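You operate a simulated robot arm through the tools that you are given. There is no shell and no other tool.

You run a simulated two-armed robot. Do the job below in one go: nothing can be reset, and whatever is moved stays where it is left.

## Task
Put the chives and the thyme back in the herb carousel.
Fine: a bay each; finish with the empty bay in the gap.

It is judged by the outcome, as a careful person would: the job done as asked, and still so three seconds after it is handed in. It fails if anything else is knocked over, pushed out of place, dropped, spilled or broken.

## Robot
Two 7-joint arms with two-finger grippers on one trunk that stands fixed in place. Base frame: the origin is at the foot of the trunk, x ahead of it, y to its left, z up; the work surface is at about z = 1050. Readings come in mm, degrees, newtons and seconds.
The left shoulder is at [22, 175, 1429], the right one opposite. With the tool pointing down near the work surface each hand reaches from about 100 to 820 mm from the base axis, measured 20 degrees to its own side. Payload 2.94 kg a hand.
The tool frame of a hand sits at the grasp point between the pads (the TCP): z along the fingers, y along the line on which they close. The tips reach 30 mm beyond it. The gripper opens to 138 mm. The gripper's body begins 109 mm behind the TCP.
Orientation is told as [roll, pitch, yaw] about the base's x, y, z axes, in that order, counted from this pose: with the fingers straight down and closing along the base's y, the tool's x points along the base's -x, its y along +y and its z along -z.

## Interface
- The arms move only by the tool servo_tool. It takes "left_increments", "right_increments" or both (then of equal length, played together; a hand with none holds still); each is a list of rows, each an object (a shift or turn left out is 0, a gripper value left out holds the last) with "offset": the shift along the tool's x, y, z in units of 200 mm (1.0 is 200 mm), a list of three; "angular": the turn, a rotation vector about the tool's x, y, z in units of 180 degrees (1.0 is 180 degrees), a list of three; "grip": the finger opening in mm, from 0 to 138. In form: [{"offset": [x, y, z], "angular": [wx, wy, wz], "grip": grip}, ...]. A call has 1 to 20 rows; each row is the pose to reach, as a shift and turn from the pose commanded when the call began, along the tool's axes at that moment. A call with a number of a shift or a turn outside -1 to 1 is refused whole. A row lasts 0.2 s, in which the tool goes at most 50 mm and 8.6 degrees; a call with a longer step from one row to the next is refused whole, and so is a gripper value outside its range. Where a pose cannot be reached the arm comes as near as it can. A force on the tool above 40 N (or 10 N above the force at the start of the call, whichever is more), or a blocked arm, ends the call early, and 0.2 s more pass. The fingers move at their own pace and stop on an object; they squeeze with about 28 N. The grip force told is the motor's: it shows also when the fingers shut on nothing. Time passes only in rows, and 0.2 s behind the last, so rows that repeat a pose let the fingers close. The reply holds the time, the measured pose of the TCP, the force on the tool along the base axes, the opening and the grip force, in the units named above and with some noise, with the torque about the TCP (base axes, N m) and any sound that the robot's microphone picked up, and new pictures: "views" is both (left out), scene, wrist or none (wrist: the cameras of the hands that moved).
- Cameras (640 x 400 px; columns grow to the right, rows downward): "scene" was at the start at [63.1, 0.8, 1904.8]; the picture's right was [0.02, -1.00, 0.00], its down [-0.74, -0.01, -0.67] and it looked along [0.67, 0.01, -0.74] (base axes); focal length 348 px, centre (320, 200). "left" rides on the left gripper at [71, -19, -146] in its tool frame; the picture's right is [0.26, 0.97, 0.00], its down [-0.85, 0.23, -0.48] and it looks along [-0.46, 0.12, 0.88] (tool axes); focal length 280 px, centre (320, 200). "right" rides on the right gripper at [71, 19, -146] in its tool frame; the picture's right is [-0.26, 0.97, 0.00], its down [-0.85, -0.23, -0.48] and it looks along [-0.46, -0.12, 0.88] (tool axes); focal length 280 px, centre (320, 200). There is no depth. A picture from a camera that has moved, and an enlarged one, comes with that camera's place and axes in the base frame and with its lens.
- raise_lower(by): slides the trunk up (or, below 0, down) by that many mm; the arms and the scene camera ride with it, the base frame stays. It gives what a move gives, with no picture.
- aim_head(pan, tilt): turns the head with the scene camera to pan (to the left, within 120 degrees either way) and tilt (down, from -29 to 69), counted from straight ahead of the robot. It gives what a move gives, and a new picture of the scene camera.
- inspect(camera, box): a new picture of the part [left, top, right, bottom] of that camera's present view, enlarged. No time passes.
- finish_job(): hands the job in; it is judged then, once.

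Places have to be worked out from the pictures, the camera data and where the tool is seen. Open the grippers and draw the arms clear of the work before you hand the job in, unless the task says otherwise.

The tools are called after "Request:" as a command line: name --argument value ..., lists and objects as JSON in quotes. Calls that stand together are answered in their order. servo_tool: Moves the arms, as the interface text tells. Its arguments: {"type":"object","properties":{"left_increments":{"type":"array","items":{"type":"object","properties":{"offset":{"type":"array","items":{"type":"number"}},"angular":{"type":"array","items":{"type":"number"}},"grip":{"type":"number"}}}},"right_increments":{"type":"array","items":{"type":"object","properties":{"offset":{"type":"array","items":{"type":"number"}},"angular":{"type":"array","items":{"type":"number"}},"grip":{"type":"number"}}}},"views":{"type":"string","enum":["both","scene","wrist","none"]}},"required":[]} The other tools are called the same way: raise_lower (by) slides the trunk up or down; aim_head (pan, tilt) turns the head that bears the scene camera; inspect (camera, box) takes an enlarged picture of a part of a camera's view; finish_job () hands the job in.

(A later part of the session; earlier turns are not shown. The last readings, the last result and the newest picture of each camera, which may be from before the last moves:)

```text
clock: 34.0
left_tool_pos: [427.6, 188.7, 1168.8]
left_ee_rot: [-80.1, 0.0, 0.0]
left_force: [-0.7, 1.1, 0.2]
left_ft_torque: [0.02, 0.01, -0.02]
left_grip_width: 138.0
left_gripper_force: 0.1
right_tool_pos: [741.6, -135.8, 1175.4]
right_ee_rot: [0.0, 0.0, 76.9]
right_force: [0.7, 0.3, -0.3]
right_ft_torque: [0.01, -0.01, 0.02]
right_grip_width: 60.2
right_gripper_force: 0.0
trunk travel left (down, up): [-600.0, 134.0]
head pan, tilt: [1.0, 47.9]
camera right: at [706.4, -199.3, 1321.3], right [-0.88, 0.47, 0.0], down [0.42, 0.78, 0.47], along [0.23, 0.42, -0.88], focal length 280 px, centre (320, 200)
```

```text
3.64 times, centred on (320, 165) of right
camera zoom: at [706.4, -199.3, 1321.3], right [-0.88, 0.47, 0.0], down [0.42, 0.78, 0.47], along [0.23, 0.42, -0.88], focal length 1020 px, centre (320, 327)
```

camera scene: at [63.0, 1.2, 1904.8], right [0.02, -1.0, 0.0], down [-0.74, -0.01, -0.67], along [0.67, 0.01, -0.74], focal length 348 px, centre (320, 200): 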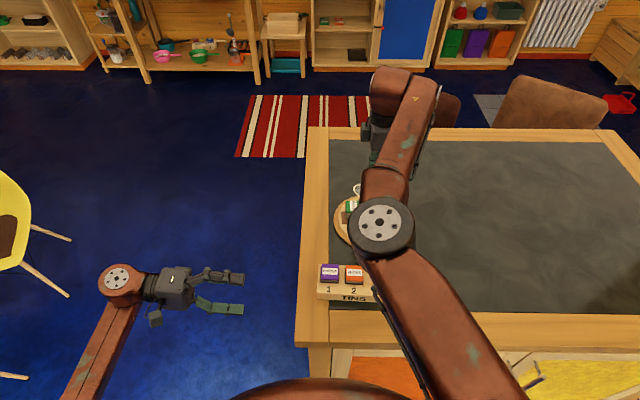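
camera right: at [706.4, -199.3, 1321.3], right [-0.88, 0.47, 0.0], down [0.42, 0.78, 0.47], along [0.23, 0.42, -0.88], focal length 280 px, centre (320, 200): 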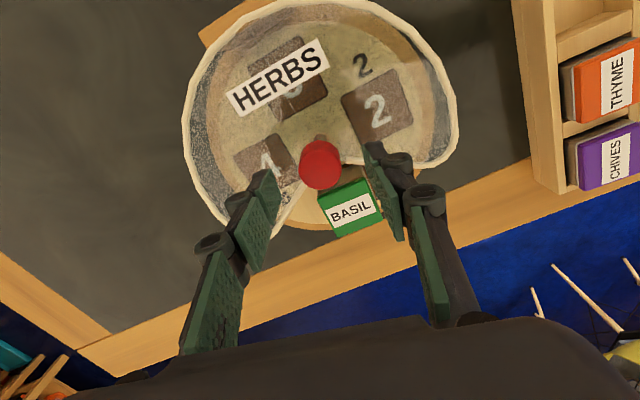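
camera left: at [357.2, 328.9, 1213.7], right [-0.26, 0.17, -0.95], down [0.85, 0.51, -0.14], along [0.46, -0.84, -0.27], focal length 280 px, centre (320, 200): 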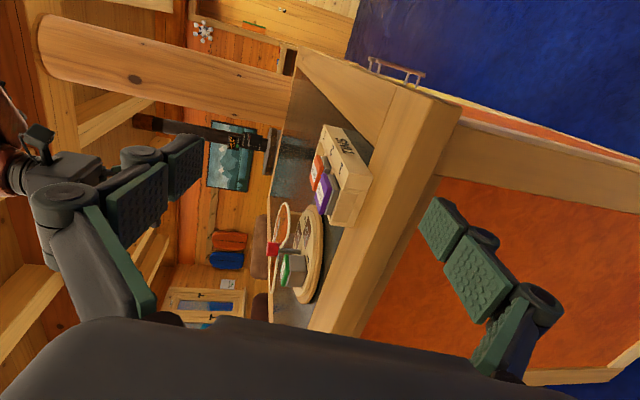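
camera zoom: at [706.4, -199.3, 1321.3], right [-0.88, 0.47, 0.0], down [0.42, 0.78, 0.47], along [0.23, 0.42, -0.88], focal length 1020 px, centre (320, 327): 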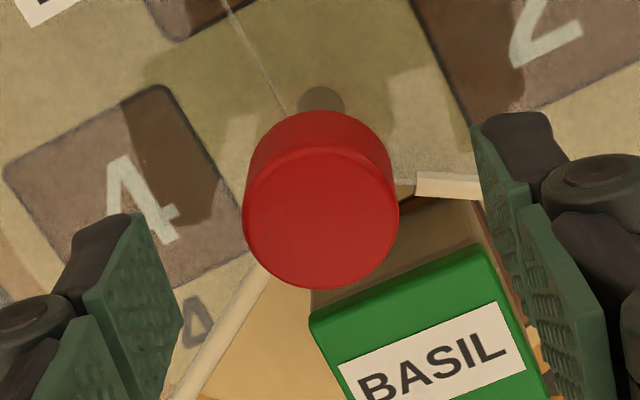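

Knob is centred to under 1 mm. Descend 16 mm and grip.

Request:
servo_tool --right_increments '[{"offset": [0.003, 0, 0.04], "grip": 60}, {"offset": [0.003, 0, 0.08], "grip": 60}, {"offset": [0.003, 0, 0.08], "grip": 40}, {"offset": [0.003, 0, 0.08], "grip": 20}, {"offset": [0.003, 0, 0.08], "grip": 20}, {"offset": [0.003, 0, 0.08], "grip": 20}]' --views "none"

Request:
inspect --camera "left" --box '[250, 190, 350, 310]'

```text
clock: 35.4
left_tool_pos: [428.6, 189.1, 1169.2]
left_ee_rot: [-79.9, 0.0, 0.0]
left_force: [0.0, -0.9, -0.2]
left_ft_torque: [-0.01, 0.0, 0.0]
left_grip_width: 138.3
left_gripper_force: 0.1
right_tool_pos: [741.7, -135.9, 1159.3]
right_ee_rot: [-0.1, 0.1, 76.9]
right_force: [-5.0, 0.8, -0.3]
right_ft_torque: [0.09, 0.13, -0.01]
right_grip_width: 28.8
right_gripper_force: 27.8
trunk travel left (down, up): [-600.0, 134.0]
head pan, tilt: [1.0, 47.9]
```

```text
3.33 times, centred on (300, 250) of left
camera zoom: at [357.2, 329.3, 1213.5], right [-0.26, 0.17, -0.95], down [0.85, 0.51, -0.14], along [0.46, -0.84, -0.28], focal length 935 px, centre (387, 33)
```

zoom: 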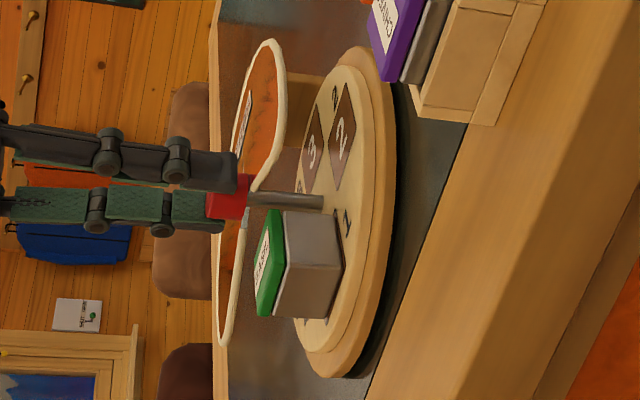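

A 5 N side load suggests ~1 mm offset, which I relieve while turning. I turn 60° clockwise first, then the rest in smaller portions to stay clear of the wrist limit.

Request:
servo_tool --right_increments '[{"offset": [0, 0.005, 0], "grip": 20}, {"offset": [0, 0.005, 0], "angular": [0, 0, 0.0278], "grip": 20}, {"offset": [0, 0.005, 0], "angular": [0, 0, 0.0556], "grip": 20}, {"offset": [0, 0.005, 0], "angular": [0, 0, 0.0833], "grip": 20}, {"offset": [0, 0.005, 0], "angular": [0, 0, 0.1111], "grip": 20}, {"offset": [0, 0.005, 0], "angular": [0, 0, 0.1389], "grip": 20}, {"offset": [0, 0.005, 0], "angular": [0, 0, 0.1667], "grip": 20}, {"offset": [0, 0.005, 0], "angular": [0, 0, 0.1944], "grip": 20}, {"offset": [0, 0.005, 0], "angular": [0, 0, 0.2222], "grip": 20}, {"offset": [0, 0.005, 0], "angular": [0, 0, 0.25], "grip": 20}, {"offset": [0, 0.005, 0], "angular": [0, 0, 0.2778], "grip": 20}, {"offset": [0, 0.005, 0], "angular": [0, 0, 0.3056], "grip": 20}, {"offset": [0, 0.005, 0], "angular": [0, 0, 0.3333], "grip": 20}]' --views "wrist"

Request:
inspect --camera "left" --box '[250, 190, 350, 310]'

```text
clock: 38.2
left_tool_pos: [429.7, 188.9, 1169.0]
left_ee_rot: [-80.1, 0.0, -0.1]
left_force: [0.6, 0.3, -0.3]
left_ft_torque: [-0.01, -0.01, 0.01]
left_grip_width: 138.0
left_gripper_force: 0.1
right_tool_pos: [740.2, -135.5, 1158.6]
right_ee_rot: [-0.1, 0.0, 16.9]
right_force: [-3.2, 1.2, 0.4]
right_ft_torque: [-0.11, 0.65, 0.02]
right_grip_width: 28.6
right_gripper_force: 27.6
trunk travel left (down, up): [-600.0, 134.0]
head pan, tilt: [1.0, 47.9]
camera right: at [667.0, -137.2, 1305.5], right [-0.03, 1.0, 0.0], down [0.88, 0.03, 0.48], along [0.48, 0.01, -0.88], focal length 280 px, centre (320, 200)
```

right: 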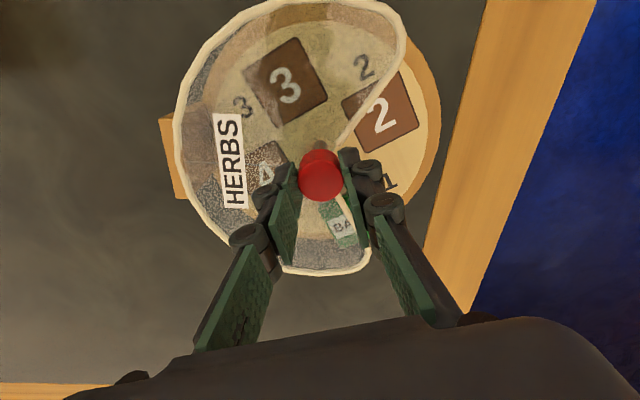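

```text
3.33 times, centred on (300, 250) of left
camera zoom: at [357.6, 329.4, 1213.4], right [-0.26, 0.17, -0.95], down [0.85, 0.51, -0.14], along [0.46, -0.84, -0.28], focal length 935 px, centre (387, 33)
```

zoom: 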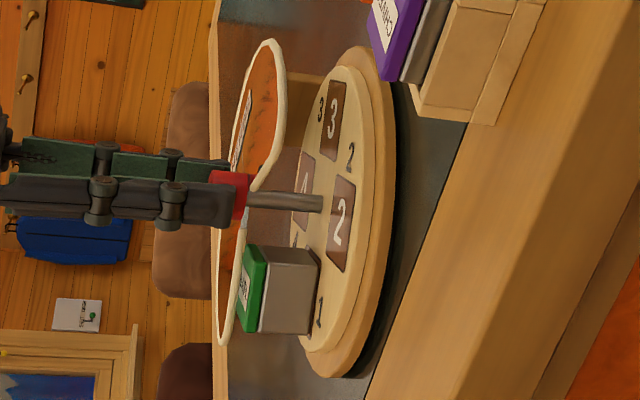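

Turning smoothly, base not moving, basil seated. Next 15°.

Request:
servo_tool --right_increments '[{"angular": [0, 0, 0.0278], "grip": 20}, {"angular": [0, 0, 0.0556], "grip": 20}, {"angular": [0, 0, 0.0833], "grip": 20}]' --views "none"

Request:
servo_tool --right_increments '[{"angular": [0, 0, 0.0278], "grip": 20}, {"angular": [0, 0, 0.0556], "grip": 20}]' --views "wrist"

```text
clock: 39.0
left_tool_pos: [430.3, 188.5, 1168.4]
left_ee_rot: [-80.0, -0.2, 0.0]
left_force: [0.2, 0.6, 0.0]
left_ft_torque: [0.01, -0.01, 0.0]
left_grip_width: 137.9
left_gripper_force: 0.1
right_tool_pos: [740.6, -136.0, 1158.6]
right_ee_rot: [-0.1, -0.1, 1.8]
right_force: [2.4, 3.8, 0.5]
right_ft_torque: [0.05, -0.07, -0.02]
right_grip_width: 28.6
right_gripper_force: 28.0
trunk travel left (down, up): [-600.0, 134.0]
head pan, tilt: [1.0, 47.9]
```

```text
clock: 39.6
left_tool_pos: [428.6, 189.4, 1169.2]
left_ee_rot: [-80.0, 0.0, -0.1]
left_force: [-0.1, -0.1, -1.3]
left_ft_torque: [0.01, 0.0, 0.04]
left_grip_width: 137.9
left_gripper_force: 0.1
right_tool_pos: [740.3, -137.3, 1159.3]
right_ee_rot: [-0.2, -0.1, -8.1]
right_force: [-0.5, 1.2, -1.2]
right_ft_torque: [-0.04, -0.37, -0.03]
right_grip_width: 28.7
right_gripper_force: 27.7
trunk travel left (down, up): [-600.0, 134.0]
head pan, tilt: [1.0, 47.9]
camera right: at [672.5, -106.8, 1305.4], right [0.4, 0.92, 0.0], down [0.81, -0.35, 0.48], along [0.44, -0.19, -0.88], focal length 280 px, centre (320, 200)
```

right: 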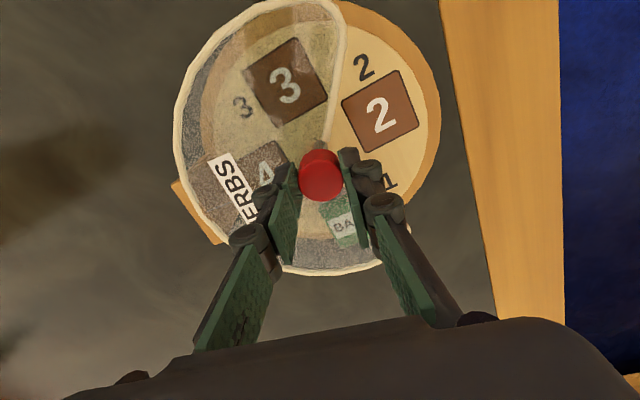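

85° done. The last 5° takes the hand to -13°, still within the known range.

Request:
servo_tool --right_increments '[{"angular": [0, 0, 0.0139], "grip": 20}, {"angular": [0, 0, 0.0278], "grip": 20}]' --views "none"

Request:
inspect --camera "left" --box '[250, 190, 350, 310]'

Request:
inspect --camera "right" --box '[160, 0, 460, 280]'

```text
clock: 40.2
left_tool_pos: [428.0, 188.3, 1170.2]
left_ee_rot: [-80.0, 0.1, -0.1]
left_force: [1.0, -0.3, 0.3]
left_ft_torque: [-0.01, 0.01, 0.01]
left_grip_width: 138.0
left_gripper_force: 0.1
right_tool_pos: [740.8, -136.3, 1159.1]
right_ee_rot: [-0.1, -0.1, -13.1]
right_force: [-1.5, 0.3, 0.4]
right_ft_torque: [-0.11, 0.35, -0.03]
right_grip_width: 28.8
right_gripper_force: 28.1
trunk travel left (down, up): [-600.0, 134.0]
head pan, tilt: [1.0, 47.9]
```

```text
3.33 times, centred on (300, 250) of left
camera zoom: at [357.7, 329.1, 1213.5], right [-0.26, 0.17, -0.95], down [0.85, 0.51, -0.14], along [0.46, -0.84, -0.28], focal length 935 px, centre (387, 33)
```

zoom: 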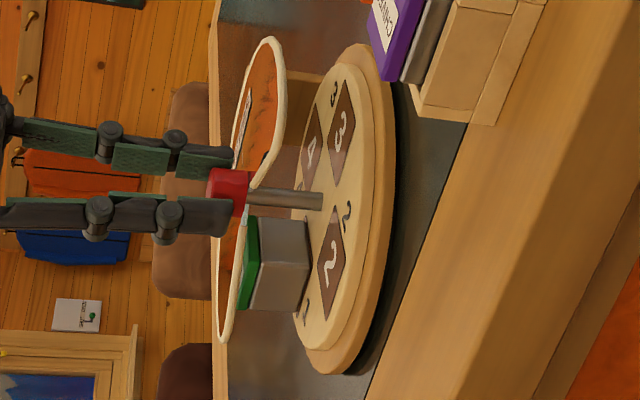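

```text
1.43 times, centred on (310, 140) of right
camera zoom: at [675.0, -101.6, 1305.4], right [0.47, 0.88, 0.0], down [0.77, -0.42, 0.48], along [0.42, -0.23, -0.88], focal length 401 px, centre (334, 286)
```

zoom: 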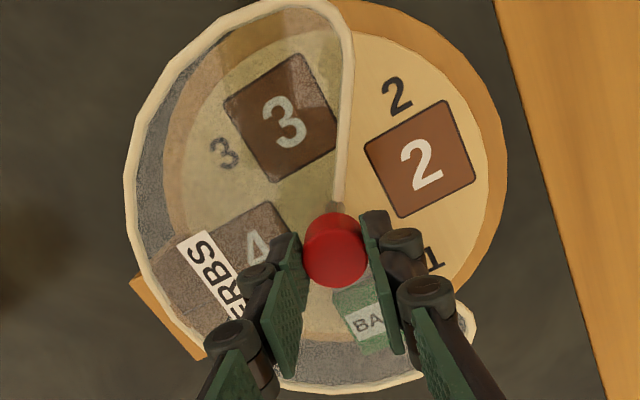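

Bay 2 is in the gap and the base has not moved. I release the knob, rise and turn the hand back to yaw ≈87° to measure the empty bay.

Request:
servo_tool --right_increments '[{"grip": 35}, {"grip": 48}, {"grip": 60}, {"offset": [0, 0, -0.12], "grip": 66}, {"offset": [0, 0, -0.28], "grip": 70}, {"offset": [0, 0, -0.45], "grip": 70}, {"offset": [0.003, 0.012, -0.45], "angular": [0, 0, -0.0463], "grip": 70}, {"offset": [0.006, 0.024, -0.45], "angular": [0, 0, -0.0926], "grip": 70}, {"offset": [0.009, 0.036, -0.45], "angular": [0, 0, -0.1389], "grip": 70}, {"offset": [0.011, 0.049, -0.45], "angular": [0, 0, -0.1852], "grip": 70}, {"offset": [0.014, 0.061, -0.45], "angular": [0, 0, -0.2315], "grip": 70}, {"offset": [0.017, 0.073, -0.45], "angular": [0, 0, -0.2778], "grip": 70}, {"offset": [0.02, 0.085, -0.45], "angular": [0, 0, -0.3241], "grip": 70}, {"offset": [0.023, 0.097, -0.45], "angular": [0, 0, -0.3704], "grip": 70}, {"offset": [0.026, 0.11, -0.45], "angular": [0, 0, -0.4167], "grip": 70}, {"offset": [0.028, 0.122, -0.45], "angular": [0, 0, -0.463], "grip": 70}, {"offset": [0.031, 0.134, -0.45], "angular": [0, 0, -0.5093], "grip": 70}, {"offset": [0.034, 0.146, -0.45], "angular": [0, 0, -0.5556], "grip": 70}]' --views "wrist"

Request:
inspect --camera "right" --box '[200, 20, 420, 190]'

```text
clock: 44.0
left_tool_pos: [428.5, 189.7, 1169.2]
left_ee_rot: [-80.0, 0.0, -0.1]
left_force: [0.8, -0.5, 0.7]
left_ft_torque: [0.04, 0.0, 0.01]
left_grip_width: 137.9
left_gripper_force: 0.0
right_tool_pos: [741.7, -105.8, 1249.3]
right_ee_rot: [-0.2, 0.1, 87.1]
right_force: [0.3, 0.5, -0.1]
right_ft_torque: [0.0, 0.0, 0.05]
right_grip_width: 69.9
right_gripper_force: 0.0
trunk travel left (down, up): [-600.0, 134.0]
head pan, tilt: [1.0, 47.9]
camera right: at [717.9, -175.3, 1396.0], right [-0.95, 0.31, 0.0], down [0.27, 0.84, 0.47], along [0.15, 0.45, -0.88], focal length 280 px, centre (320, 200)
```

right: 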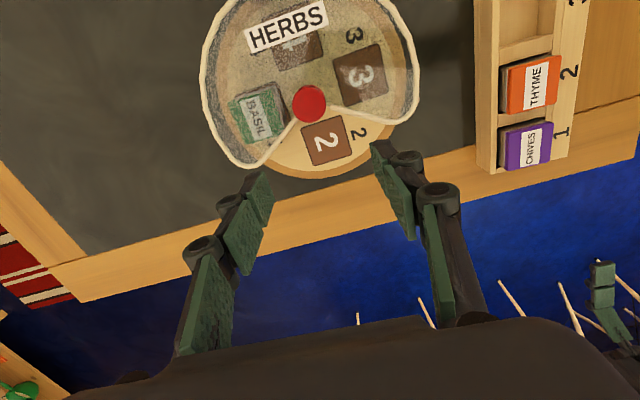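

```text
2.35 times, centred on (310, 105) of right
camera zoom: at [717.9, -175.3, 1396.0], right [-0.95, 0.31, 0.0], down [0.27, 0.84, 0.47], along [0.15, 0.45, -0.88], focal length 660 px, centre (344, 424)
```

zoom: 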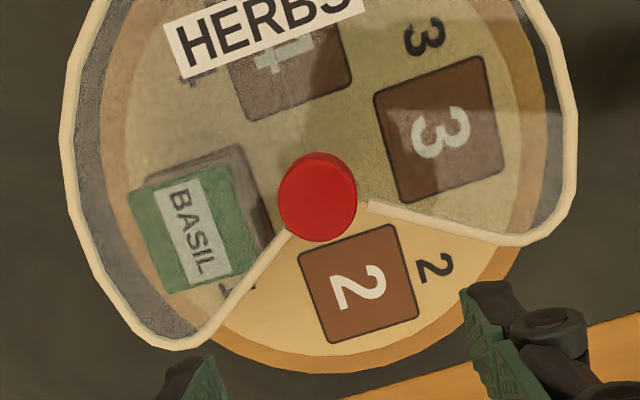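

Bay 2 sits empty in the gap, nearly square to the axes, basil visible in bay 1 under the cover. Now I carry the hand over to the rack (staying high) to look at the chives from above.

Request:
servo_tool --right_increments '[{"offset": [-0.07, 0.19, 0]}, {"offset": [-0.14, 0.38, 0]}, {"offset": [-0.21, 0.57, 0]}, {"offset": [-0.28, 0.76, 0]}, {"offset": [-0.35, 0.95, 0]}]' --views "both"

Request:
inspect --camera "right" --box '[220, 40, 460, 220]'

```text
clock: 45.2
left_tool_pos: [427.5, 189.0, 1169.8]
left_ee_rot: [-80.0, 0.0, -0.1]
left_force: [-0.8, 0.5, 0.3]
left_ft_torque: [0.01, -0.02, 0.02]
left_grip_width: 138.2
left_gripper_force: 0.1
right_tool_pos: [679.0, -44.8, 1251.6]
right_ee_rot: [-0.2, 0.2, 87.0]
right_force: [0.0, 0.1, 0.1]
right_ft_torque: [0.02, 0.01, 0.03]
right_grip_width: 70.2
right_gripper_force: 0.0
right hand out of reach, approached as far as the arm can: row 2, 3, 4, 5
trunk travel left (down, up): [-600.0, 134.0]
head pan, tilt: [1.0, 47.9]
camera scene: at [63.2, 0.7, 1904.8], right [0.02, -1.0, 0.0], down [-0.74, -0.01, -0.67], along [0.67, 0.01, -0.74], focal length 348 px, centre (320, 200)
camera right: at [655.4, -114.3, 1399.5], right [-0.95, 0.31, 0.0], down [0.27, 0.84, 0.47], along [0.15, 0.45, -0.88], focal length 280 px, centre (320, 200)
```

scene: 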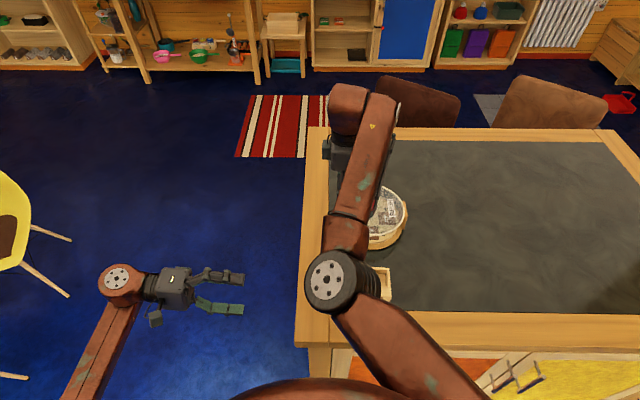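
right: 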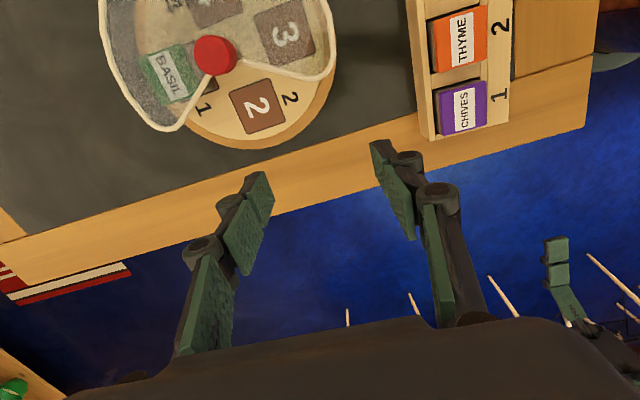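

```text
2.22 times, centred on (340, 130) of right
camera zoom: at [655.4, -114.3, 1399.5], right [-0.95, 0.31, 0.0], down [0.27, 0.84, 0.47], along [0.15, 0.45, -0.88], focal length 623 px, centre (276, 356)
```

zoom: 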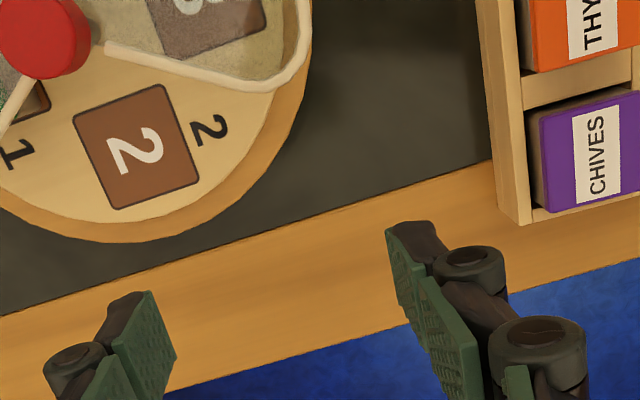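

The right arm can't hold yaw 87° that close in. At the rack I'll grip along y instead (yaw ≈0°) and turn the tin 90° on the way. I rotate the hand and go over the chives, staying high.

Request:
servo_tool --right_increments '[{"angular": [0, 0, 0.0403], "grip": 70}, {"angular": [0, 0, 0.0806], "grip": 70}, {"angular": [0, 0, 0.1208], "grip": 70}, {"angular": [0, 0, 0.1611], "grip": 70}, {"offset": [-0.0125, 0.093, 0.0], "angular": [0, 0, 0.2014], "grip": 70}, {"offset": [-0.025, 0.187, 0.0], "angular": [0, 0, 0.2417], "grip": 70}, {"offset": [-0.0375, 0.28, 0.0], "angular": [0, 0, 0.2819], "grip": 70}, {"offset": [-0.05, 0.373, 0.0], "angular": [0, 0, 0.3222], "grip": 70}, {"offset": [-0.0625, 0.466, 0.0], "angular": [0, 0, 0.3625], "grip": 70}, {"offset": [-0.075, 0.56, 0.03], "angular": [0, 0, 0.4028], "grip": 70}, {"offset": [-0.0875, 0.653, 0.06], "angular": [0, 0, 0.4431], "grip": 70}, {"offset": [-0.1, 0.746, 0.1], "angular": [0, 0, 0.4833], "grip": 70}]' --views "both"

Request:
inspect --camera "right" --box '[200, 60, 440, 220]'

Request:
inspect --camera "left" --box '[220, 110, 380, 240]'

```text
clock: 47.8
left_tool_pos: [429.3, 189.0, 1168.4]
left_ee_rot: [-80.0, 0.1, 0.0]
left_force: [0.5, 0.0, -0.9]
left_ft_torque: [0.0, 0.03, -0.02]
left_grip_width: 138.2
left_gripper_force: 0.1
right_tool_pos: [679.9, -28.2, 1249.5]
right_ee_rot: [-0.2, 0.0, -0.1]
right_force: [-0.7, 1.0, 0.7]
right_ft_torque: [-0.04, 0.02, -0.03]
right_grip_width: 69.6
right_gripper_force: 0.0
right hand out of reach, approached as far as the arm can: row 5, 6, 7, 8, 9, 10, 11, 12
trunk travel left (down, up): [-600.0, 134.0]
head pan, tilt: [1.0, 47.9]
camera scene: at [64.0, 1.8, 1904.8], right [0.02, -1.0, 0.0], down [-0.74, -0.01, -0.67], along [0.67, 0.01, -0.74], focal length 348 px, centre (320, 200)
camera right: at [608.3, -7.6, 1395.6], right [0.26, 0.96, 0.0], down [0.85, -0.23, 0.48], along [0.46, -0.13, -0.88], focal length 280 px, centre (320, 200)
```

scene: 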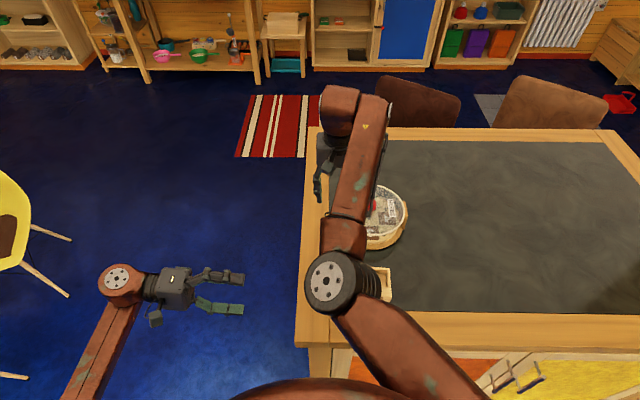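
right: 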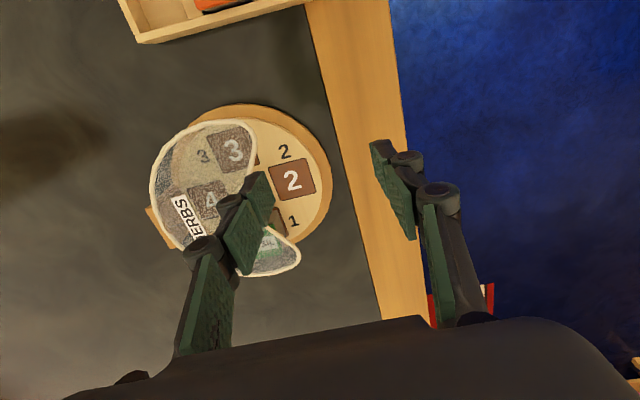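

```text
2.50 times, centred on (320, 140) of right
camera zoom: at [608.3, -7.6, 1395.6], right [0.26, 0.96, 0.0], down [0.85, -0.23, 0.48], along [0.46, -0.13, -0.88], focal length 701 px, centre (320, 350)
```

zoom: 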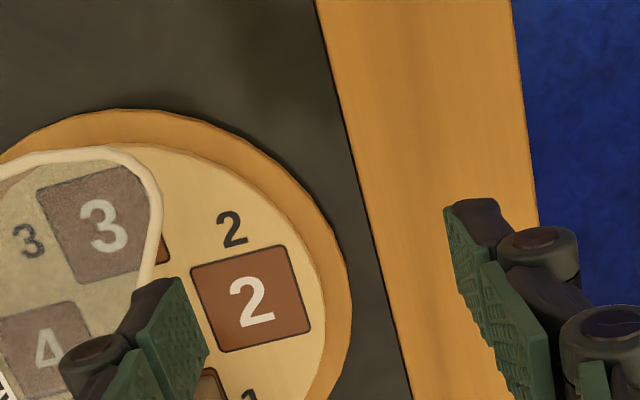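

```text
3.08 times, centred on (300, 175) of left
camera zoom: at [358.2, 329.7, 1213.1], right [-0.26, 0.17, -0.95], down [0.85, 0.51, -0.14], along [0.46, -0.84, -0.28], focal length 863 px, centre (382, 277)
```

zoom: 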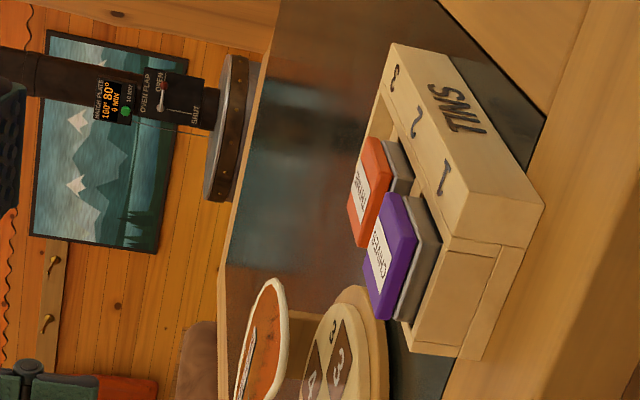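

The stop is position-related (the inward elbow limits the right arm close in at this height). I test in free air whether being higher helps: first rise, then approach the rack from above.

Request:
servo_tool --right_increments '[{"offset": [0, -0.05, -0.2]}, {"offset": [0, -0.1, -0.4]}, {"offset": [0, -0.15, -0.6]}, {"offset": [0, -0.2, -0.8]}, {"offset": [0.12, -0.2, -1.0]}, {"offset": [0.34, -0.2, -1.0]}, {"offset": [0.56, -0.2, -1.0]}, {"offset": [0.74, -0.2, -1.0]}]' --views "scene"

```text
clock: 49.6
left_tool_pos: [427.2, 190.4, 1169.2]
left_ee_rot: [-80.0, 0.0, 0.0]
left_force: [0.4, 0.2, -0.4]
left_ft_torque: [0.02, 0.0, 0.0]
left_grip_width: 137.8
left_gripper_force: 0.1
right_tool_pos: [537.6, -65.0, 1439.6]
right_ee_rot: [-0.2, -0.1, 0.0]
right_force: [0.0, 0.6, -0.1]
right_ft_torque: [-0.02, -0.05, 0.01]
right_grip_width: 70.0
right_gripper_force: 0.0
trunk travel left (down, up): [-600.0, 134.0]
head pan, tilt: [1.0, 47.9]
camera scene: at [61.2, 1.8, 1904.9], right [0.02, -1.0, 0.0], down [-0.74, -0.01, -0.67], along [0.67, 0.01, -0.74], focal length 348 px, centre (320, 200)
```

scene: 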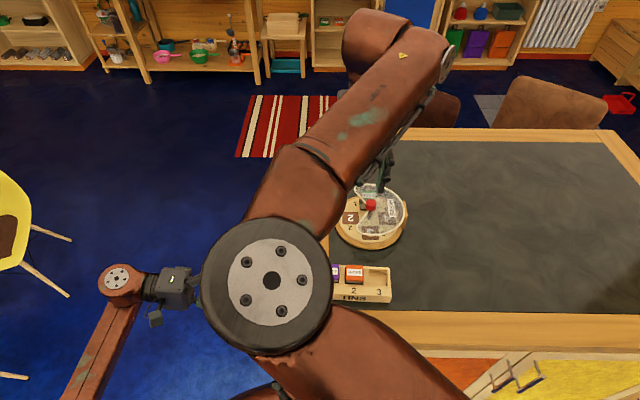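

Higher up the rack position is reachable. I now test how low I can go over the chives (in free air, staying well above the tins).

Request:
servo_tool --right_increments '[{"offset": [0.014, 0.12, 0]}, {"offset": [0.028, 0.24, 0]}, {"offset": [0.028, 0.24, 0.1]}, {"offset": [0.028, 0.24, 0.2]}, {"offset": [0.028, 0.24, 0.3]}, {"offset": [0.028, 0.24, 0.4]}, {"offset": [0.028, 0.24, 0.5]}, {"offset": [0.028, 0.24, 0.6]}, {"offset": [0.028, 0.24, 0.7]}, {"offset": [0.028, 0.24, 0.8]}, {"offset": [0.028, 0.24, 0.9]}, {"offset": [0.028, 0.24, 1.0]}]' --views "scene"

```text
clock: 52.2
left_tool_pos: [430.2, 189.1, 1168.9]
left_ee_rot: [-80.0, 0.0, 0.0]
left_force: [0.3, -0.8, 0.0]
left_ft_torque: [-0.01, -0.01, -0.02]
left_grip_width: 137.8
left_gripper_force: 0.0
right_tool_pos: [604.4, -53.1, 1266.4]
right_ee_rot: [-0.1, 0.1, -0.1]
right_force: [0.5, -0.3, -0.9]
right_ft_torque: [0.02, 0.0, -0.02]
right_grip_width: 69.8
right_gripper_force: 0.0
right hand out of reach, approached as far as the arm can: row 4, 5, 6, 7, 8, 9, 10, 11, 12
trunk travel left (down, up): [-600.0, 134.0]
head pan, tilt: [1.0, 47.9]
camera scene: at [64.2, 1.5, 1904.8], right [0.02, -1.0, 0.0], down [-0.74, -0.01, -0.67], along [0.67, 0.01, -0.74], focal length 348 px, centre (320, 200)
```

scene: 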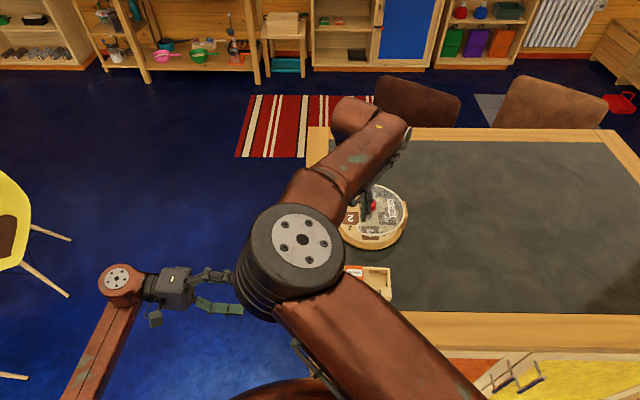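

Over the chives the right arm only gets down to z≈1410 with the trunk at this height, so I'll lower the trunk ~330 mm for the picks. First I raise both hands so they end up at sensible heights.

Request:
servo_tool --right_increments '[{"offset": [0, 0, -0.2]}, {"offset": [0, 0, -0.4]}, {"offset": [0, 0, -0.6]}, {"offset": [0, 0, -0.8]}, {"offset": [0, 0, -1.0]}]' --left_increments '[{"offset": [0, -0.187, -0.033]}, {"offset": [0, -0.374, -0.066]}, {"offset": [0, -0.561, -0.099]}, {"offset": [0, -0.748, -0.132]}, {"offset": [0, -0.935, -0.165]}]' --views "none"

Request:
servo_tool --right_increments '[{"offset": [0.09, 0.045, -0.04]}, {"offset": [0.18, 0.09, -0.08]}, {"offset": [0.27, 0.135, -0.12]}, {"offset": [0.36, 0.18, -0.15]}]' --left_increments '[{"offset": [0, -0.16, -0.028]}, {"offset": [0, -0.32, -0.056]}, {"offset": [0, -0.48, -0.085]}, {"offset": [0, -0.64, -0.113]}]' --views "scene"

```text
clock: 53.4
left_tool_pos: [431.3, 191.2, 1360.5]
left_ee_rot: [-79.9, -0.1, 0.0]
left_force: [-0.1, 0.3, 0.1]
left_ft_torque: [-0.01, -0.02, -0.03]
left_grip_width: 138.0
left_gripper_force: 0.2
right_tool_pos: [604.1, -51.9, 1470.6]
right_ee_rot: [-0.2, 0.0, -0.1]
right_force: [-0.5, -0.1, 0.9]
right_ft_torque: [0.02, -0.02, 0.01]
right_grip_width: 70.0
right_gripper_force: 0.0
trunk travel left (down, up): [-600.0, 134.0]
head pan, tilt: [1.0, 47.9]
```

```text
clock: 54.4
left_tool_pos: [428.9, 193.6, 1487.1]
left_ee_rot: [-80.1, -0.1, -0.1]
left_force: [0.3, 0.0, -0.2]
left_ft_torque: [-0.01, -0.01, 0.03]
left_grip_width: 138.1
left_gripper_force: 0.1
right_tool_pos: [529.4, -17.4, 1502.8]
right_ee_rot: [-0.2, -0.2, -0.1]
right_force: [-0.5, -0.9, -0.5]
right_ft_torque: [0.0, -0.04, -0.01]
right_grip_width: 70.2
right_gripper_force: 0.1
trunk travel left (down, up): [-600.0, 134.0]
head pan, tilt: [1.0, 47.9]
camera scene: at [61.3, 1.7, 1904.9], right [0.02, -1.0, 0.0], down [-0.74, -0.01, -0.67], along [0.67, 0.01, -0.74], focal length 348 px, centre (320, 200)
```

scene: 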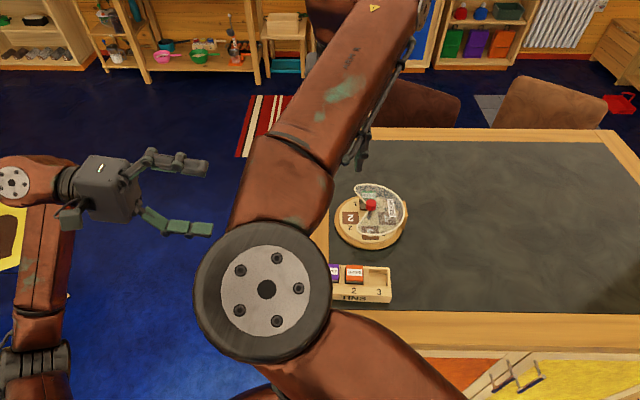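

Both hands are up and clear. I lower the trunk 330 mm.

Request:
raise_lower --by -330

Request:
inspect --camera "right" --box '[0, 0, 640, 400]'

Request:
inspect --camera "left" --box '[0, 0, 640, 400]'

```text
clock: 57.6
left_tool_pos: [429.4, 189.5, 1159.8]
left_ee_rot: [-80.0, 0.0, -0.1]
left_force: [0.0, 0.2, 0.1]
left_ft_torque: [0.05, 0.03, 0.03]
left_grip_width: 137.8
left_gripper_force: 0.1
right_tool_pos: [531.0, -15.0, 1171.1]
right_ee_rot: [-0.1, -0.1, 0.0]
right_force: [-1.0, 0.1, -0.4]
right_ft_torque: [0.0, -0.01, 0.04]
right_grip_width: 69.6
right_gripper_force: 0.0
trunk travel left (down, up): [-270.0, 464.0]
head pan, tilt: [1.0, 47.9]
```

```text
1.00 times, centred on (320, 200) of right (not enlarged: the box is as wide or as high as the picture)
camera zoom: at [460.3, 3.9, 1317.6], right [0.26, 0.97, 0.0], down [0.85, -0.23, 0.48], along [0.46, -0.13, -0.88], focal length 280 px, centre (320, 200)
```

zoom: 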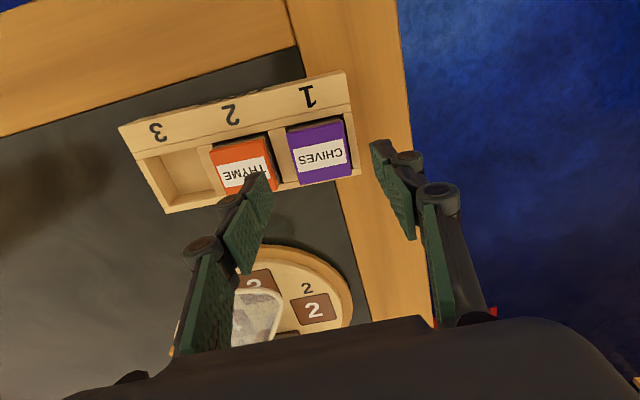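

```text
1.00 times, centred on (320, 200) of left (not enlarged: the box is as wide or as high as the picture)
camera zoom: at [358.7, 330.5, 1203.6], right [-0.26, 0.17, -0.95], down [0.85, 0.51, -0.14], along [0.46, -0.84, -0.28], focal length 280 px, centre (320, 200)
```

zoom: 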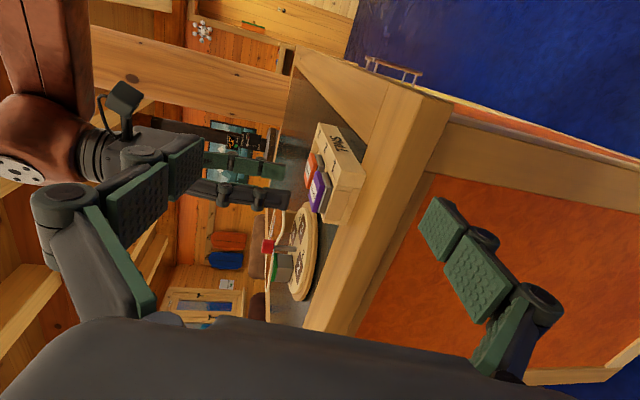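

Now the hand is right over the chives with both cameras giving good views. I zoom to measure the offsets.

Request:
inspect --camera "right" --box '[190, 60, 380, 220]'

Request:
inspect --camera "left" --box '[240, 140, 370, 230]'

```text
2.50 times, centred on (285, 140) of right
camera zoom: at [460.3, 3.9, 1317.6], right [0.26, 0.97, 0.0], down [0.85, -0.23, 0.48], along [0.46, -0.13, -0.88], focal length 701 px, centre (408, 350)
```

zoom: 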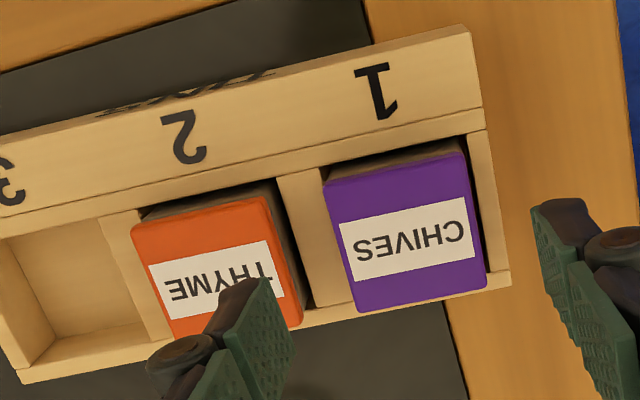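

```text
4.44 times, centred on (305, 185) of left
camera zoom: at [358.7, 330.5, 1203.6], right [-0.26, 0.17, -0.95], down [0.85, 0.51, -0.14], along [0.46, -0.84, -0.28], focal length 1246 px, centre (387, 267)
```

zoom: 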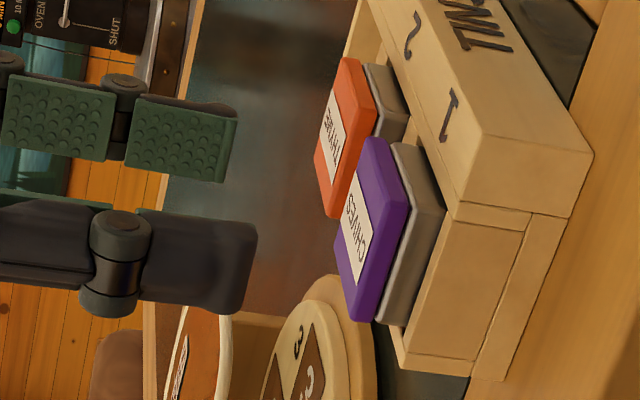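

Chives' lid centre is ≈(532.7, -15.3), top z≈1102, yaw ≈ -2.7°; the gap to thyme is ~21 mm. I narrow the fingers to 55 mm, align, and descend to z≈1135 to compare tips with the lid from the side.

Request:
servo_tool --right_increments '[{"offset": [-0.004, -0.001, 0], "angular": [0, 0, 0.008], "grip": 55}, {"offset": [-0.0085, -0.0015, 0], "angular": [0, 0, 0.015], "grip": 55}, {"offset": [-0.0085, -0.0015, 0.06], "angular": [0, 0, 0.015], "grip": 55}, {"offset": [-0.0085, -0.0015, 0.12], "angular": [0, 0, 0.015], "grip": 55}, {"offset": [-0.0085, -0.0015, 0.18], "angular": [0, 0, 0.015], "grip": 55}, {"offset": [-0.0085, -0.0015, 0.18], "angular": [0, 0, 0.015], "grip": 55}]' --views "wrist"

Request:
inspect --camera "right" --box '[210, 90, 400, 230]'

Request:
inspect --camera "left" --box '[270, 150, 360, 220]'

```text
clock: 59.0
left_tool_pos: [430.4, 191.1, 1157.4]
left_ee_rot: [-80.0, 0.0, -0.1]
left_force: [0.8, 0.7, 0.0]
left_ft_torque: [0.0, -0.02, 0.0]
left_grip_width: 138.0
left_gripper_force: 0.1
right_tool_pos: [534.7, -15.9, 1134.0]
right_ee_rot: [-0.1, -0.2, -2.8]
right_force: [-0.5, 1.3, 0.7]
right_ft_torque: [0.0, -0.02, 0.01]
right_grip_width: 55.0
right_gripper_force: 0.0
trunk travel left (down, up): [-270.0, 464.0]
head pan, tilt: [1.0, 47.9]
camera right: at [463.6, 7.8, 1281.4], right [0.31, 0.95, 0.0], down [0.84, -0.27, 0.48], along [0.45, -0.15, -0.88], focal length 280 px, centre (320, 200)
```

right: 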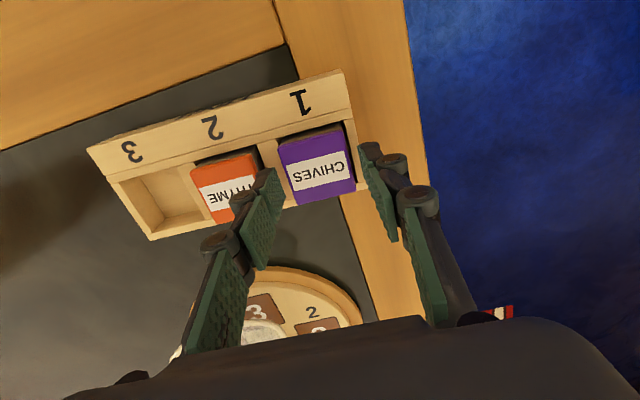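

```text
2.86 times, centred on (305, 160) of right
camera zoom: at [463.6, 7.8, 1281.4], right [0.31, 0.95, 0.0], down [0.84, -0.27, 0.48], along [0.45, -0.15, -0.88], focal length 801 px, centre (363, 314)
```

zoom: 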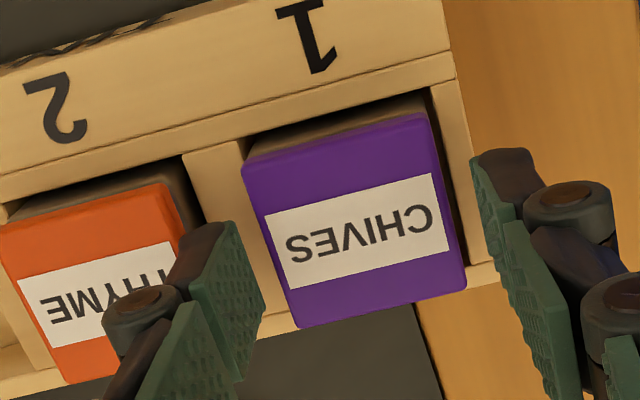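

```text
5.71 times, centred on (315, 185) of left
camera zoom: at [359.2, 330.5, 1203.3], right [-0.26, 0.17, -0.95], down [0.85, 0.51, -0.14], along [0.46, -0.84, -0.28], focal length 1602 px, centre (349, 286)
```

zoom: 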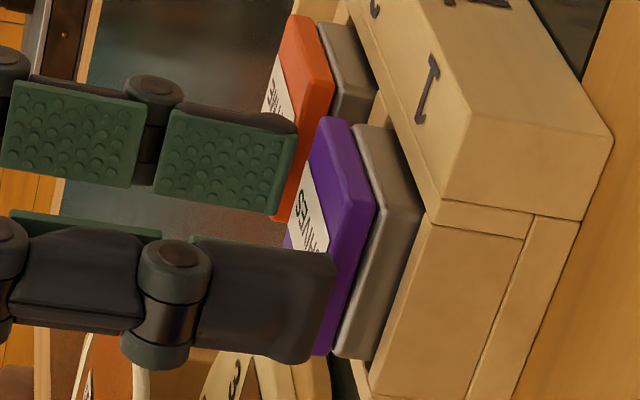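

Aligned within 1 mm; tips are level with the lid top (z≈1104) and the rack wall top is ≈ z 1089. I lower another 12 mm slowly, then close on the chives.

Request:
servo_tool --right_increments '[{"offset": [0.003, 0.002, 0.02], "grip": 55}, {"offset": [0.003, 0.002, 0.04], "grip": 55}, {"offset": [0.003, 0.002, 0.058], "grip": 55}, {"offset": [0.003, 0.002, 0.058], "grip": 55}]' --views "none"

Request:
inspect --camera "left" --box '[280, 150, 360, 220]'

Request:
inspect --camera "right" --box '[220, 100, 410, 230]'

```text
clock: 60.0
left_tool_pos: [429.6, 189.8, 1158.8]
left_ee_rot: [-80.0, 0.0, -0.1]
left_force: [-0.1, -0.1, 0.3]
left_ft_torque: [0.0, 0.01, 0.04]
left_grip_width: 138.0
left_gripper_force: 0.0
right_tool_pos: [536.8, -15.5, 1123.3]
right_ee_rot: [-0.1, 0.0, -2.6]
right_force: [0.2, 0.4, 0.3]
right_ft_torque: [0.04, 0.02, 0.02]
right_grip_width: 55.1
right_gripper_force: 0.0
trunk travel left (down, up): [-270.0, 464.0]
head pan, tilt: [1.0, 47.9]
```

```text
5.71 times, centred on (320, 185) of left
camera zoom: at [359.2, 330.5, 1203.3], right [-0.26, 0.17, -0.95], down [0.85, 0.51, -0.14], along [0.46, -0.84, -0.28], focal length 1602 px, centre (320, 286)
```

zoom: 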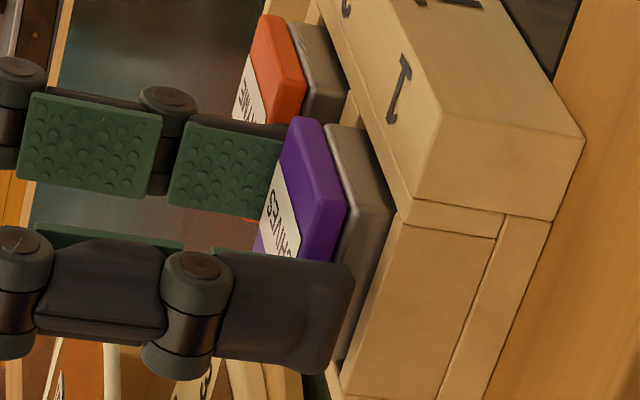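

```text
3.08 times, centred on (315, 165) of right
camera zoom: at [465.1, 7.4, 1269.8], right [0.31, 0.95, 0.0], down [0.84, -0.27, 0.48], along [0.45, -0.15, -0.88], focal length 863 px, centre (335, 308)
```

zoom: 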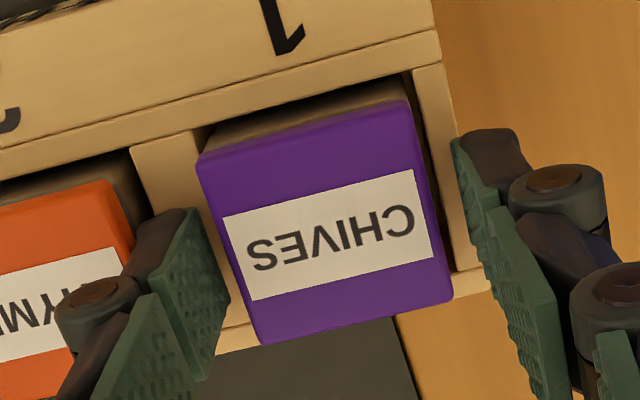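

Tips are ~4 mm above the wall with no contact, straddling the chives and clear of the thyme. Close on it.

Request:
servo_tool --right_increments '[{"grip": 50}, {"grip": 44}, {"grip": 36}, {"grip": 36}, {"grip": 36}]' --views "none"

Request:
inspect --camera "right" --box '[220, 100, 410, 230]'

Request:
inspect --camera "left" --box '[280, 150, 360, 220]'

```text
clock: 61.2
left_tool_pos: [429.2, 189.9, 1158.8]
left_ee_rot: [-80.1, 0.0, 0.0]
left_force: [-0.3, 0.1, 0.0]
left_ft_torque: [-0.02, -0.01, 0.01]
left_grip_width: 138.1
left_gripper_force: 0.0
right_tool_pos: [536.4, -16.0, 1123.1]
right_ee_rot: [-0.1, 0.0, -2.7]
right_force: [-0.8, -0.3, 0.6]
right_ft_torque: [-0.04, 0.01, 0.03]
right_grip_width: 44.2
right_gripper_force: 28.1
trunk travel left (down, up): [-270.0, 464.0]
head pan, tilt: [1.0, 47.9]
```

```text
3.08 times, centred on (315, 165) of right
camera zoom: at [465.1, 7.4, 1269.9], right [0.31, 0.95, 0.0], down [0.84, -0.27, 0.48], along [0.45, -0.15, -0.88], focal length 863 px, centre (335, 308)
```

zoom: 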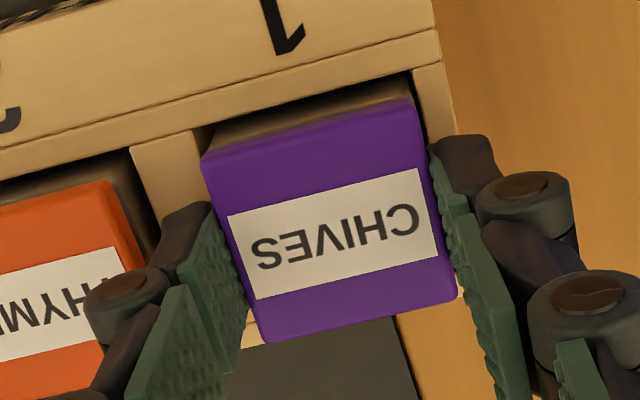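

```text
5.71 times, centred on (320, 185) of left
camera zoom: at [359.2, 330.5, 1203.3], right [-0.26, 0.17, -0.95], down [0.85, 0.51, -0.14], along [0.46, -0.84, -0.28], focal length 1602 px, centre (320, 286)
```

zoom: 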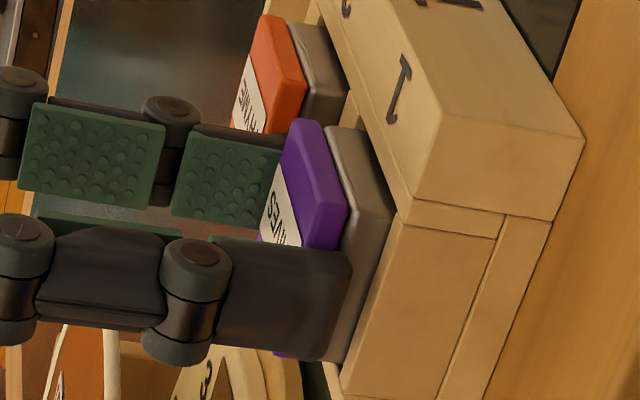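

Held at 44.2 mm with no side load. Lift straight up slowly.

Request:
servo_tool --right_increments '[{"offset": [0, 0, -0.03], "grip": 36}, {"offset": [0, 0, -0.07], "grip": 36}, {"offset": [0, 0, -0.13], "grip": 36}, {"offset": [0, 0, -0.2], "grip": 36}, {"offset": [0, 0, -0.3], "grip": 36}, {"offset": [0, 0, -0.4], "grip": 36}]' --views "wrist"

Request:
inspect --camera "left" --box '[240, 130, 380, 230]'

```text
clock: 62.6
left_tool_pos: [430.4, 190.4, 1159.8]
left_ee_rot: [-80.0, 0.0, 0.0]
left_force: [-0.3, -0.3, -0.9]
left_ft_torque: [-0.04, 0.02, 0.02]
left_grip_width: 138.1
left_gripper_force: 0.1
right_tool_pos: [532.8, -16.7, 1202.4]
right_ee_rot: [0.0, 0.0, -2.7]
right_force: [0.3, -0.5, -0.2]
right_ft_torque: [0.01, -0.01, 0.0]
right_grip_width: 43.8
right_gripper_force: 28.0
trunk travel left (down, up): [-270.0, 464.0]
head pan, tilt: [1.0, 47.9]
camera right: at [462.3, 6.9, 1348.5], right [0.31, 0.95, 0.0], down [0.84, -0.27, 0.48], along [0.45, -0.15, -0.88], focal length 280 px, centre (320, 200)
```

right: 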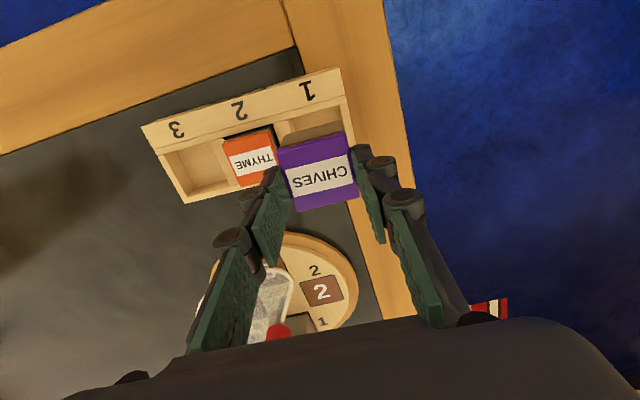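

```text
4.00 times, centred on (310, 180) of left
camera zoom: at [359.2, 330.4, 1203.3], right [-0.26, 0.17, -0.95], down [0.85, 0.51, -0.14], along [0.46, -0.84, -0.28], focal length 1122 px, centre (360, 280)
```

zoom: 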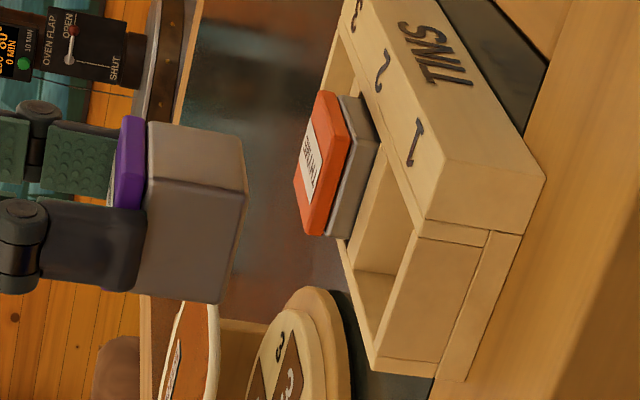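

Chives lifted cleanly and upright. I raise the trunk back up so that the carousel is within comfortable reach.

Request:
raise_lower --by 330

```text
clock: 65.9
left_tool_pos: [428.9, 190.8, 1488.5]
left_ee_rot: [-80.0, -0.1, -0.1]
left_force: [-0.1, 0.1, -0.3]
left_ft_torque: [-0.01, 0.0, -0.03]
left_grip_width: 138.0
left_gripper_force: 0.1
right_tool_pos: [533.0, -16.3, 1532.3]
right_ee_rot: [-0.1, -0.2, -2.7]
right_force: [0.5, 0.1, -1.2]
right_ft_torque: [0.0, -0.01, -0.01]
right_grip_width: 44.1
right_gripper_force: 28.1
trunk travel left (down, up): [-600.0, 134.0]
head pan, tilt: [1.0, 47.9]
```

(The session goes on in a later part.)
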